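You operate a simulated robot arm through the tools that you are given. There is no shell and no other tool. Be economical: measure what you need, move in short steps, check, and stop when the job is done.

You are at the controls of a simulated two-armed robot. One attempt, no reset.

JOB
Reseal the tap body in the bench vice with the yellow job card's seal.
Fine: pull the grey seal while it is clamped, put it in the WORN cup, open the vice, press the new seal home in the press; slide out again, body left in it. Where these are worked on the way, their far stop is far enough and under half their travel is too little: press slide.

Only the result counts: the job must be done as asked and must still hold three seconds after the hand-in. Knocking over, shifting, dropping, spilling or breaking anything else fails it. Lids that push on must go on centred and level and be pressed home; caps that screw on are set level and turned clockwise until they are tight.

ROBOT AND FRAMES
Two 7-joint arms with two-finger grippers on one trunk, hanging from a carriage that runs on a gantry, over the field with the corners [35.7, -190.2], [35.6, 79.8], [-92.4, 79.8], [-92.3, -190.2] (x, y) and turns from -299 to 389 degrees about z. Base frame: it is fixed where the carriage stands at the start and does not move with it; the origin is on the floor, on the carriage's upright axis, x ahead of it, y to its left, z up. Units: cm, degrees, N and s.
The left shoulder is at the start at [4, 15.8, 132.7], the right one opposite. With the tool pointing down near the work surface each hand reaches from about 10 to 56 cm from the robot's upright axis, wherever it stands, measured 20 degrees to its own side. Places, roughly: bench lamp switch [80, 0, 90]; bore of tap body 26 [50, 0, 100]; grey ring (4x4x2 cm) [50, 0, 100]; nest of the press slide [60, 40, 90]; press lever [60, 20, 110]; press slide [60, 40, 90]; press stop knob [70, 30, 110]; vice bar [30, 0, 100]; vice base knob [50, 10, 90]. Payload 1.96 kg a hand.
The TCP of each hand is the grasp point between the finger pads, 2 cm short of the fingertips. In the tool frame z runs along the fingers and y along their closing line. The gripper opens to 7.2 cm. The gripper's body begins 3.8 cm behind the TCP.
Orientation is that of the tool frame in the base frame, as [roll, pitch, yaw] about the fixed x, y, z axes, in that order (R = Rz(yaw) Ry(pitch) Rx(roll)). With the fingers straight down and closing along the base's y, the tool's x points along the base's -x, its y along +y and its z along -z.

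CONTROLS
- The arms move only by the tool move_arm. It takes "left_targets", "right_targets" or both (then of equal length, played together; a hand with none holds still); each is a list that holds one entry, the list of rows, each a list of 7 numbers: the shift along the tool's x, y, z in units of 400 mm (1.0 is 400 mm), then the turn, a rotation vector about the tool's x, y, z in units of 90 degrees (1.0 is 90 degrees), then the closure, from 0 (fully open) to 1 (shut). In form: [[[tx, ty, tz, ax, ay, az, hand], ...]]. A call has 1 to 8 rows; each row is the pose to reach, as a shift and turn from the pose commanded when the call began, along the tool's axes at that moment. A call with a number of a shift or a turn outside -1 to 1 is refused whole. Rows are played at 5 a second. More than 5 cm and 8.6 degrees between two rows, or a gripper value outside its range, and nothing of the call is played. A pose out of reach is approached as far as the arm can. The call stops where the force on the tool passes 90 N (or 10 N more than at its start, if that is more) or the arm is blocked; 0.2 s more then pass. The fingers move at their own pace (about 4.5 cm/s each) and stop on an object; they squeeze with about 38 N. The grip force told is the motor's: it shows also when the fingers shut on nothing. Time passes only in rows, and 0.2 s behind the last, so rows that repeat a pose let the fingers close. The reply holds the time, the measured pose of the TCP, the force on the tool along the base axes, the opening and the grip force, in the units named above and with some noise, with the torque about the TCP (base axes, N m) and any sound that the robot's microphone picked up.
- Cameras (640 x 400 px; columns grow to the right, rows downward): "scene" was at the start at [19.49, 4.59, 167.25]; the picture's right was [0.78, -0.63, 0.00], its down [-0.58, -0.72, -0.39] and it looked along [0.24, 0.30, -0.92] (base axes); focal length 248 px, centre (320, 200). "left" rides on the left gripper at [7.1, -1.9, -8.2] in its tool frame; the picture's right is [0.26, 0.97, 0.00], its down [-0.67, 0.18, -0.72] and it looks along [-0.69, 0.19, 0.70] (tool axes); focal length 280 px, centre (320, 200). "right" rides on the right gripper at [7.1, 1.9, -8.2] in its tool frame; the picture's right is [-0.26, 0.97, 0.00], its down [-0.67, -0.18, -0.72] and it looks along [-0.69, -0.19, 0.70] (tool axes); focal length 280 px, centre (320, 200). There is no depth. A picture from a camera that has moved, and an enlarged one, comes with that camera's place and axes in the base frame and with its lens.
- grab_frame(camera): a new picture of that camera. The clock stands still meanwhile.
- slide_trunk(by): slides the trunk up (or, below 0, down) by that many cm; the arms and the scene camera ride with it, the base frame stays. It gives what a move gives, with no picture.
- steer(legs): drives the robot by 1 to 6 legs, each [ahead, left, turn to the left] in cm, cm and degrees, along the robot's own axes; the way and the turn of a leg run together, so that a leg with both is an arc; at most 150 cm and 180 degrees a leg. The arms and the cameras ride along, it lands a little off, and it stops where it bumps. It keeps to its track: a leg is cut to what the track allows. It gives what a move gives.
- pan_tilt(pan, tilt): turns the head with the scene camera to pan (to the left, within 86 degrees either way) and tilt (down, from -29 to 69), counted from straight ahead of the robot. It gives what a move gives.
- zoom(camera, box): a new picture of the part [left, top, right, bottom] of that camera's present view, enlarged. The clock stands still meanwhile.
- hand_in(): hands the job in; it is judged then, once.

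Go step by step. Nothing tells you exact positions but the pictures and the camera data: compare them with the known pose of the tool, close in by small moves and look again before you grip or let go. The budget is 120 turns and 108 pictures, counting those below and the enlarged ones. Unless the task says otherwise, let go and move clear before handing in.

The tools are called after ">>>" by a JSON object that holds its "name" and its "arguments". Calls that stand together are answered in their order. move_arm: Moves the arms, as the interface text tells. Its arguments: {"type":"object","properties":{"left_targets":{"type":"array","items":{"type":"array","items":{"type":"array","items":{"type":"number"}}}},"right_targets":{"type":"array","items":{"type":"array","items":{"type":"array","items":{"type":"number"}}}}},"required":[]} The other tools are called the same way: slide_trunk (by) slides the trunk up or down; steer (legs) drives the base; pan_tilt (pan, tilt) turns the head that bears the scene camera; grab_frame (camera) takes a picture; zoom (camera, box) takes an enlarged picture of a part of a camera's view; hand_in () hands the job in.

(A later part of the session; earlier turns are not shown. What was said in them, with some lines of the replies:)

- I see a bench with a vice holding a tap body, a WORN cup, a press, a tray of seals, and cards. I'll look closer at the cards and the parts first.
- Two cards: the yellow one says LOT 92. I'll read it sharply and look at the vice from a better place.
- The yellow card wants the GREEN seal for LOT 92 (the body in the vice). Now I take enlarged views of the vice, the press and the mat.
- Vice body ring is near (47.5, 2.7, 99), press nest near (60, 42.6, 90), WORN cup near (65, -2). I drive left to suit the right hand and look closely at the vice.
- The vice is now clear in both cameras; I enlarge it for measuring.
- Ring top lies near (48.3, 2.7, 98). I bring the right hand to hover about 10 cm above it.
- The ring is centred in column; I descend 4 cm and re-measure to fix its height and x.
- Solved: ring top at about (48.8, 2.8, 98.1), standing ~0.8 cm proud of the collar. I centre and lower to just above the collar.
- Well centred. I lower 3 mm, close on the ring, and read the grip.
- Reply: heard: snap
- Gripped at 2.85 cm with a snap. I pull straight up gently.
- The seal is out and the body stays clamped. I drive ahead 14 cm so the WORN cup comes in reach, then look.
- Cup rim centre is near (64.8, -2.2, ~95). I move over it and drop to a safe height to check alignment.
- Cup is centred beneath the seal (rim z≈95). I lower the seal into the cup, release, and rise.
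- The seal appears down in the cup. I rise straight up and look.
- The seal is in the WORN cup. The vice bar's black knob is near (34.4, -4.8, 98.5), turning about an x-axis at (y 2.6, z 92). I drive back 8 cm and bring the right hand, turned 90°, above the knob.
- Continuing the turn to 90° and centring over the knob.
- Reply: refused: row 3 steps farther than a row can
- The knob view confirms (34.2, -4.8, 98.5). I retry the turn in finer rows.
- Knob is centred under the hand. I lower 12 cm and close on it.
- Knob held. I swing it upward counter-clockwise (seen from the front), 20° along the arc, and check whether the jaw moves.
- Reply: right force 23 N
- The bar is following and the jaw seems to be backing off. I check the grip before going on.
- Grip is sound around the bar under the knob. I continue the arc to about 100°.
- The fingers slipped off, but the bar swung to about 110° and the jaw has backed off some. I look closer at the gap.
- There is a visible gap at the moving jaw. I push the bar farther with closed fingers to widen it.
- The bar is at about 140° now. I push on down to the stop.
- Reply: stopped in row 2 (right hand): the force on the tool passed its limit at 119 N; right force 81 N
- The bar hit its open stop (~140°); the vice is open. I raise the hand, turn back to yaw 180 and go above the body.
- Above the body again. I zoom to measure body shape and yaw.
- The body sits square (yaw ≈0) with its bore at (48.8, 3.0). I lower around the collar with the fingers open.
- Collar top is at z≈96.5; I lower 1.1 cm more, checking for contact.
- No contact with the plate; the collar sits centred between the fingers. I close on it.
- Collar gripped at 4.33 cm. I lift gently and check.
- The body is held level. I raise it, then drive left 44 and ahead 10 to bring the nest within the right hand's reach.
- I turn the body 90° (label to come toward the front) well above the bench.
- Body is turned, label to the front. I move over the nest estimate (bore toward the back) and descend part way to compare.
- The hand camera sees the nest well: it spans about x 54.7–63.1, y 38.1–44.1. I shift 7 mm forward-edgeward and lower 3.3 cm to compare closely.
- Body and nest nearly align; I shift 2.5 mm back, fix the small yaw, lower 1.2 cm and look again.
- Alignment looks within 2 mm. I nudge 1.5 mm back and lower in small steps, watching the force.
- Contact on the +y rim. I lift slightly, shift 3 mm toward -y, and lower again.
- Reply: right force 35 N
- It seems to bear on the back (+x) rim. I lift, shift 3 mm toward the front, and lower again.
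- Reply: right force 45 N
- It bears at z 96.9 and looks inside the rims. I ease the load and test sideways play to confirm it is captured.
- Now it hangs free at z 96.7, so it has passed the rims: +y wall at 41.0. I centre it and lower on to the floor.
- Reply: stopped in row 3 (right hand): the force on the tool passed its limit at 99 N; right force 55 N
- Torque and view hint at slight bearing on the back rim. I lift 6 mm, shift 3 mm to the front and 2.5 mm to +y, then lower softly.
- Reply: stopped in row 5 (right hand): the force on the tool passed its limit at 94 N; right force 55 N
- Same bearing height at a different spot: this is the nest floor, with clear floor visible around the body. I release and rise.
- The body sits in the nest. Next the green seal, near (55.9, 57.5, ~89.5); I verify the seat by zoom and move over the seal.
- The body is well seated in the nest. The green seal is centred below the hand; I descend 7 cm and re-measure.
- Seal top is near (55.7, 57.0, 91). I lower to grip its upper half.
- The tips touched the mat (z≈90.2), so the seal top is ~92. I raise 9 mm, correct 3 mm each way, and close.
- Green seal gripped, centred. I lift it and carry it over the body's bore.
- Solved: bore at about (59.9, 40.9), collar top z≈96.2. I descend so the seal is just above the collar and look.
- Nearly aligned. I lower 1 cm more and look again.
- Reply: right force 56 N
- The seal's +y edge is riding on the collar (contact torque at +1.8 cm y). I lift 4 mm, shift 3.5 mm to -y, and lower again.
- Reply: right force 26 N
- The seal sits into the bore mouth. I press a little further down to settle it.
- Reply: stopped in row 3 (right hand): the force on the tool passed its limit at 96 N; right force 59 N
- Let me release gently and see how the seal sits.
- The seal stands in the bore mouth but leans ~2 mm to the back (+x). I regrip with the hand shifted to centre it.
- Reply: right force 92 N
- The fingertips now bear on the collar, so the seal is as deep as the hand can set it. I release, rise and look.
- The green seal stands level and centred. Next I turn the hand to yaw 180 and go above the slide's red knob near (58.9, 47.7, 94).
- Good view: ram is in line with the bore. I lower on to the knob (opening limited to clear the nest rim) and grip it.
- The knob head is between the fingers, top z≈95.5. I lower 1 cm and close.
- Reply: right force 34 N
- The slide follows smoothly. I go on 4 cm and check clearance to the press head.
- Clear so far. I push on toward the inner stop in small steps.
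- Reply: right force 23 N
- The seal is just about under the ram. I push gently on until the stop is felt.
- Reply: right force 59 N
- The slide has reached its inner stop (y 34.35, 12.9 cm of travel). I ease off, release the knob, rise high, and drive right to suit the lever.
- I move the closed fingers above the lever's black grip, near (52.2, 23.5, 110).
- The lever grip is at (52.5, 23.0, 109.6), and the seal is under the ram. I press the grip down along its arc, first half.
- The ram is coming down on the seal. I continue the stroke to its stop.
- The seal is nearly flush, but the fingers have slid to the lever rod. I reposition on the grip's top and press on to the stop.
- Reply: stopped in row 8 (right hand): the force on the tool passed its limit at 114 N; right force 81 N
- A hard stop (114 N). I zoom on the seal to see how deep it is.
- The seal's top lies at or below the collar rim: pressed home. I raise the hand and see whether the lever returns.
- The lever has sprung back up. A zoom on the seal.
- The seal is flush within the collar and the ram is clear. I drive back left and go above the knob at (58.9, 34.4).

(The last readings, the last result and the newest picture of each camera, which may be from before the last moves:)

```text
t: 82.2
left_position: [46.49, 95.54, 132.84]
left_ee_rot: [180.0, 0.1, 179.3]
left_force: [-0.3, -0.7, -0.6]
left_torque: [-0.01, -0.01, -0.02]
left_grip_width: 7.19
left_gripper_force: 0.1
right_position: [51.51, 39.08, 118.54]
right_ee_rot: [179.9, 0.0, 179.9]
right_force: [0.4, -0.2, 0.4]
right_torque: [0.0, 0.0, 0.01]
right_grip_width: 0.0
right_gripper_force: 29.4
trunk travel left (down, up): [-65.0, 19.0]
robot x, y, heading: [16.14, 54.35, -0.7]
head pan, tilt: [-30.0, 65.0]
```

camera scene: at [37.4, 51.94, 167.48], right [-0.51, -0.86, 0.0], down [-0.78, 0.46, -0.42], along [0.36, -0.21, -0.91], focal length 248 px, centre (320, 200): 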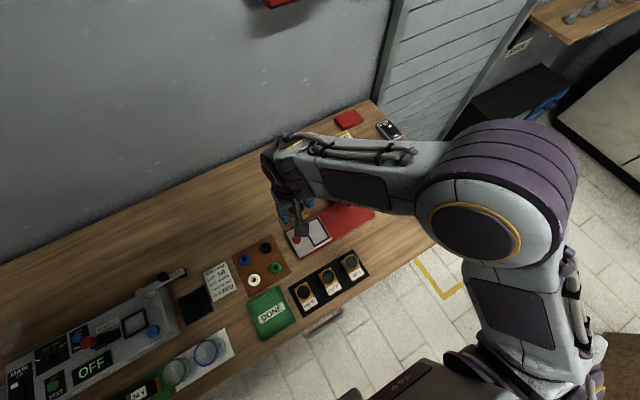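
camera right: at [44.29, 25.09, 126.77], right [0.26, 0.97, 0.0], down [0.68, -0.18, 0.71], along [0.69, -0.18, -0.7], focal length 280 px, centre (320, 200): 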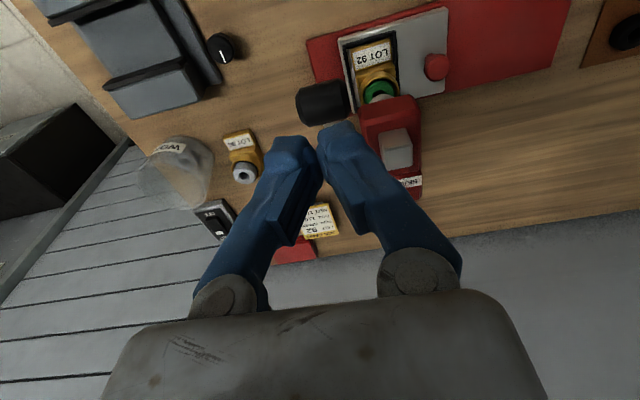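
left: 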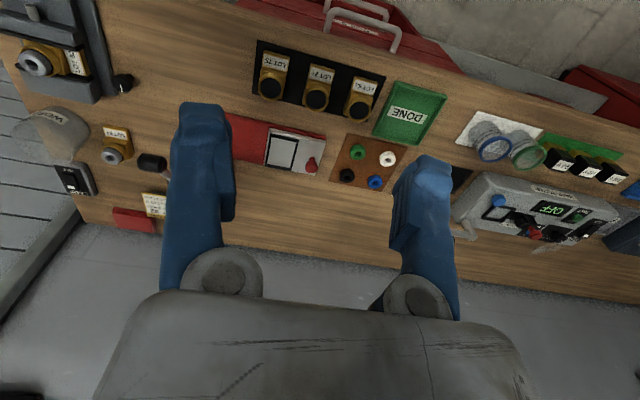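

>>> {"name": "move_arm", "arguments": {"right_targets": [[[-0.09, -0.06, 0.0, 0, 0, 0, 0.4], [-0.1875, -0.1175, 0.02, 0, 0, 0, 0.4], [-0.1875, -0.1175, 0.12, 0, 0, 0, 0.4], [-0.1875, -0.1175, 0.24, 0, 0, 0, 0.4]]]}}

>>> {"name": "grab_frame", "arguments": {"camera": "right"}}

```text
t: 83.2
left_position: [46.48, 95.58, 132.78]
left_ee_rot: [-179.9, 0.0, 179.3]
left_force: [0.0, -0.4, -0.6]
left_torque: [-0.02, -0.03, 0.0]
left_grip_width: 7.21
left_gripper_force: 0.1
right_position: [59.33, 34.34, 109.02]
right_ee_rot: [179.8, 0.0, 180.0]
right_force: [0.4, -0.6, -1.1]
right_torque: [0.01, -0.04, 0.0]
right_grip_width: 4.33
right_gripper_force: 0.1
trunk travel left (down, up): [-65.0, 19.0]
robot x, y, heading: [15.93, 54.45, -0.8]
head pan, tilt: [-30.0, 65.0]
```

```text
11 pictures are left
camera right: at [52.19, 36.25, 117.23], right [0.26, 0.96, 0.0], down [0.67, -0.19, 0.72], along [0.69, -0.19, -0.7], focal length 280 px, centre (320, 200)
```

right: 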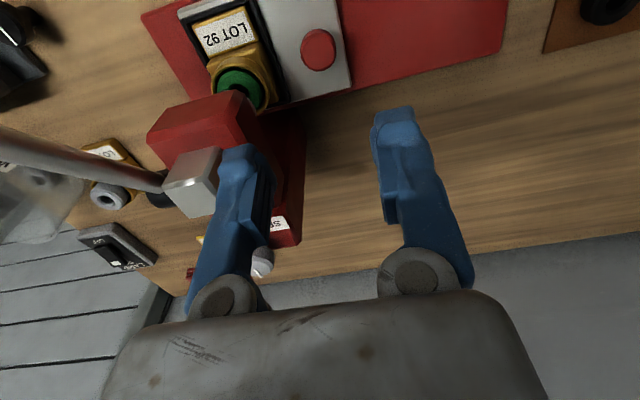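

Knob is centred below. I lower, grip it, and draw the slide out.

>>> {"name": "move_arm", "arguments": {"right_targets": [[[0.006, 0, 0.09, 0, 0, 0, 0.48], [0.006, 0, 0.18, 0, 0, 0, 0.48], [0.006, 0, 0.27, 0, 0, 0, 0.48], [0.006, 0, 0.35, 0, 0, 0, 0.48], [0.006, 0, 0.35, 0, 0, 0, 0.8], [0.006, 0, 0.35, 0, 0, 0, 1], [0.006, 0, 0.35, 0, 0, 0, 1]]]}}

>>> {"name": "grab_frame", "arguments": {"camera": "right"}}

```text
t: 84.8
left_position: [46.41, 95.51, 132.88]
left_ee_rot: [180.0, 0.0, 179.3]
left_force: [-0.6, 0.3, 0.2]
left_torque: [-0.02, -0.02, -0.01]
left_grip_width: 7.2
left_gripper_force: 0.0
right_position: [58.97, 34.63, 95.0]
right_ee_rot: [179.7, 0.0, 179.9]
right_force: [5.1, -2.1, -15.3]
right_torque: [-0.09, -0.12, -0.04]
right_grip_width: 1.94
right_gripper_force: 38.4
trunk travel left (down, up): [-65.0, 19.0]
robot x, y, heading: [16.15, 54.48, -0.6]
head pan, tilt: [-30.0, 65.0]
```

```text
10 pictures are left
camera right: at [51.95, 36.44, 103.19], right [0.26, 0.96, 0.0], down [0.67, -0.19, 0.71], along [0.69, -0.19, -0.7], focal length 280 px, centre (320, 200)
```

right: 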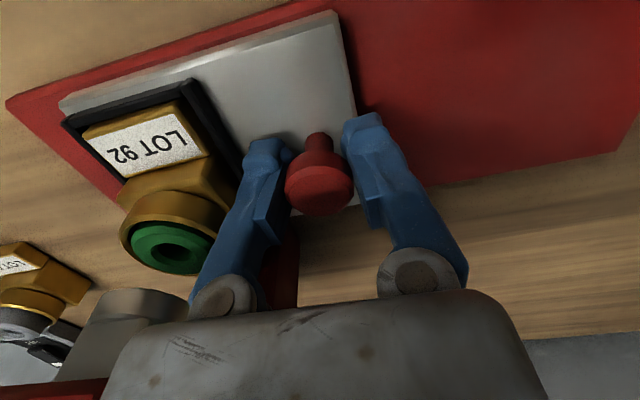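

Held. Drawing the slide out toward +y.

>>> {"name": "move_arm", "arguments": {"right_targets": [[[0, 0.03, 0.003, 0, 0, 0, 1], [0, 0.075, 0.003, 0, 0, 0, 1], [0, 0.12, 0.003, 0, 0, 0, 1], [0, 0.165, 0.003, 0, 0, 0, 1], [0, 0.21, 0.003, 0, 0, 0, 1], [0, 0.255, 0.003, 0, 0, 0, 1], [0, 0.29, 0.003, 0, 0, 0, 1], [0, 0.315, 0.003, 0, 0, 0, 1]]]}}

>>> {"name": "move_arm", "arguments": {"right_targets": [[[0, 0.01, 0, 0, 0, 0, 1], [0, 0.02, 0, 0, 0, 0, 1], [0, 0.028, 0, 0, 0, 0, 1]]]}}

```text
t: 86.6
left_position: [46.49, 95.49, 132.94]
left_ee_rot: [-180.0, -0.1, 179.4]
left_force: [-0.5, -0.5, -0.1]
left_torque: [0.0, 0.0, -0.01]
left_grip_width: 7.18
left_gripper_force: 0.0
right_position: [58.99, 47.2, 94.91]
right_ee_rot: [179.7, 0.1, 180.0]
right_force: [-1.2, 0.7, 29.2]
right_torque: [-0.02, -0.15, 0.0]
right_grip_width: 1.91
right_gripper_force: 39.6
trunk travel left (down, up): [-65.0, 19.0]
robot x, y, heading: [16.1, 54.62, -0.7]
head pan, tilt: [-30.0, 65.0]
```

```text
t: 87.4
left_position: [46.64, 95.12, 132.68]
left_ee_rot: [-179.9, 0.0, 179.2]
left_force: [-0.2, -0.1, 0.5]
left_torque: [-0.04, 0.01, 0.04]
left_grip_width: 7.22
left_gripper_force: 0.2
right_position: [59.05, 47.45, 94.78]
right_ee_rot: [-179.6, 0.1, 179.6]
right_force: [3.6, -23.1, 16.9]
right_torque: [-0.16, 0.05, -0.05]
right_grip_width: 1.92
right_gripper_force: 39.9
trunk travel left (down, up): [-65.0, 19.0]
robot x, y, heading: [16.17, 54.66, -0.8]
head pan, tilt: [-30.0, 65.0]
```

The slide is at its outer stop. I ease off, release the knob, rise clear and check everything.

>>> {"name": "move_arm", "arguments": {"right_targets": [[[0, -0.015, -0.004, 0, 0, 0, 1], [0, -0.015, -0.004, 0, 0, 0, 0.6], [0, -0.015, -0.004, 0, 0, 0, 0.4], [0, -0.015, -0.06, 0, 0, 0, 0.4], [0, -0.015, -0.17, 0, 0, 0, 0.4], [0, -0.015, -0.28, 0, 0, 0, 0.3], [0, -0.015, -0.36, 0, 0, 0, 0.1]]]}}

>>> {"name": "grab_frame", "arguments": {"camera": "right"}}

>>> {"name": "zoom", "arguments": {"camera": "right", "box": [170, 0, 360, 140]}}

```text
t: 89.0
left_position: [46.52, 95.57, 132.79]
left_ee_rot: [179.9, 0.0, 179.3]
left_force: [-0.6, 0.7, -0.4]
left_torque: [-0.01, 0.0, 0.01]
left_grip_width: 7.19
left_gripper_force: 0.0
right_position: [58.88, 47.42, 109.12]
right_ee_rot: [179.8, -0.1, 180.0]
right_force: [0.6, 0.1, -1.6]
right_torque: [0.0, 0.0, -0.01]
right_grip_width: 6.48
right_gripper_force: 0.0
trunk travel left (down, up): [-65.0, 19.0]
robot x, y, heading: [16.21, 54.46, -0.7]
head pan, tilt: [-30.0, 65.0]
```

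```text
9 pictures are left
camera right: at [51.84, 49.37, 117.36], right [0.26, 0.96, 0.0], down [0.67, -0.19, 0.71], along [0.69, -0.19, -0.7], focal length 280 px, centre (320, 200)
```

right: 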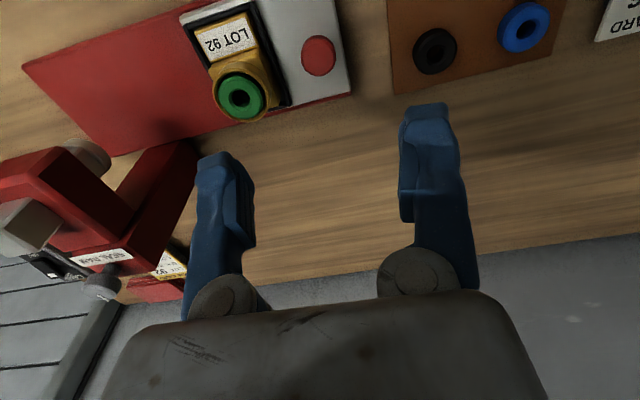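

```text
2.86 times, centred on (265, 70) of right
camera zoom: at [51.84, 49.37, 117.36], right [0.26, 0.96, 0.0], down [0.67, -0.19, 0.71], along [0.69, -0.19, -0.7], focal length 801 px, centre (477, 571)
```

zoom: 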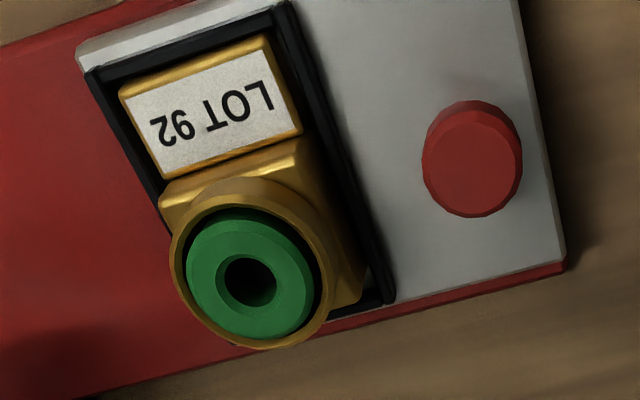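

The green seal is home in LOT 92, in the nest, slide out. I raise clear and check the rest of the bench once.

>>> {"name": "move_arm", "arguments": {"right_targets": [[[0.1, 0, -0.06, 0, 0, 0, 0.1], [0.2, 0, -0.12, 0, 0, 0, 0.1], [0.3, 0, -0.18, 0, 0, 0, 0.1], [0.4, 0, -0.24, 0, 0, 0, 0.1]]]}}

>>> {"name": "grab_frame", "arguments": {"camera": "scene"}}

>>> {"name": "zoom", "arguments": {"camera": "right", "box": [0, 0, 420, 262]}}

```text
t: 90.0
left_position: [46.37, 95.58, 132.86]
left_ee_rot: [-180.0, -0.1, 179.4]
left_force: [-0.4, 1.1, 0.6]
left_torque: [-0.03, 0.03, -0.01]
left_grip_width: 7.21
left_gripper_force: 0.1
right_position: [42.87, 47.76, 118.73]
right_ee_rot: [179.9, 0.0, 179.9]
right_force: [-0.4, -0.1, -0.3]
right_torque: [0.03, -0.01, 0.02]
right_grip_width: 6.49
right_gripper_force: 0.1
trunk travel left (down, up): [-65.0, 19.0]
robot x, y, heading: [16.18, 54.53, -1.0]
head pan, tilt: [-30.0, 65.0]
```

```text
7 pictures are left
camera scene: at [37.26, 51.29, 167.47], right [-0.51, -0.86, 0.0], down [-0.78, 0.46, -0.42], along [0.36, -0.22, -0.91], focal length 248 px, centre (320, 200)
```

scene: 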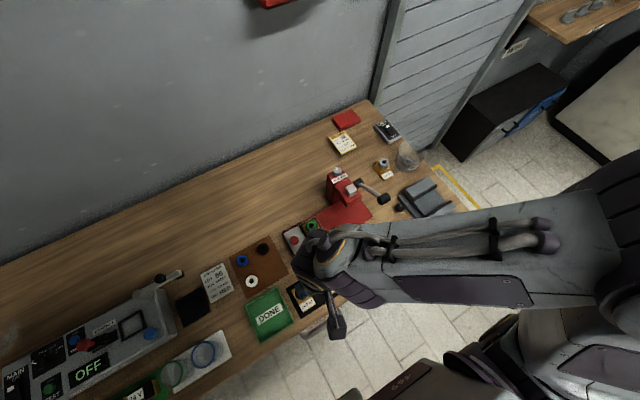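

```text
1.52 times, centred on (210, 131) of right
camera zoom: at [35.83, 49.66, 127.05], right [0.26, 0.96, 0.0], down [0.67, -0.19, 0.71], along [0.69, -0.19, -0.7], focal length 427 px, centre (488, 305)
```

zoom: 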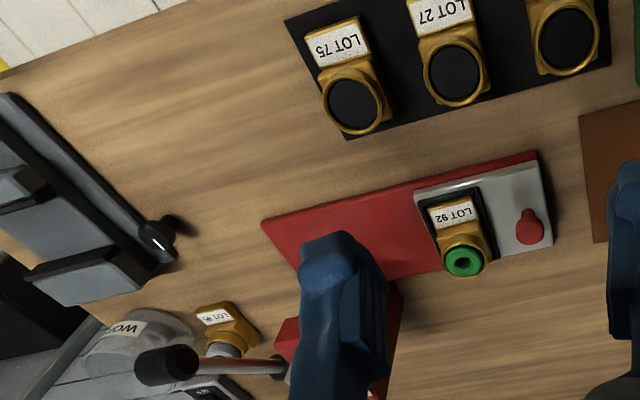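

All is in place: vice open, grey seal in the WORN cup, green seal pressed into LOT 92, slide out with the body in its nest. Handing in.

>>> {"name": "hand_in", "arguments": {}}

```text
The job is handed in.
```

I resealed the tap body from the vice (LOT 92) with the green seal the yellow job card calls for, and handed the job in; no verdict came back.

The grey seal is in the WORN cup and the vice is open to its stop. The green seal was pressed until the lever hit its hard stop and looks flush in the collar. The slide is back at its outer stop with the body in it. The last pictures showed nothing else knocked or moved.
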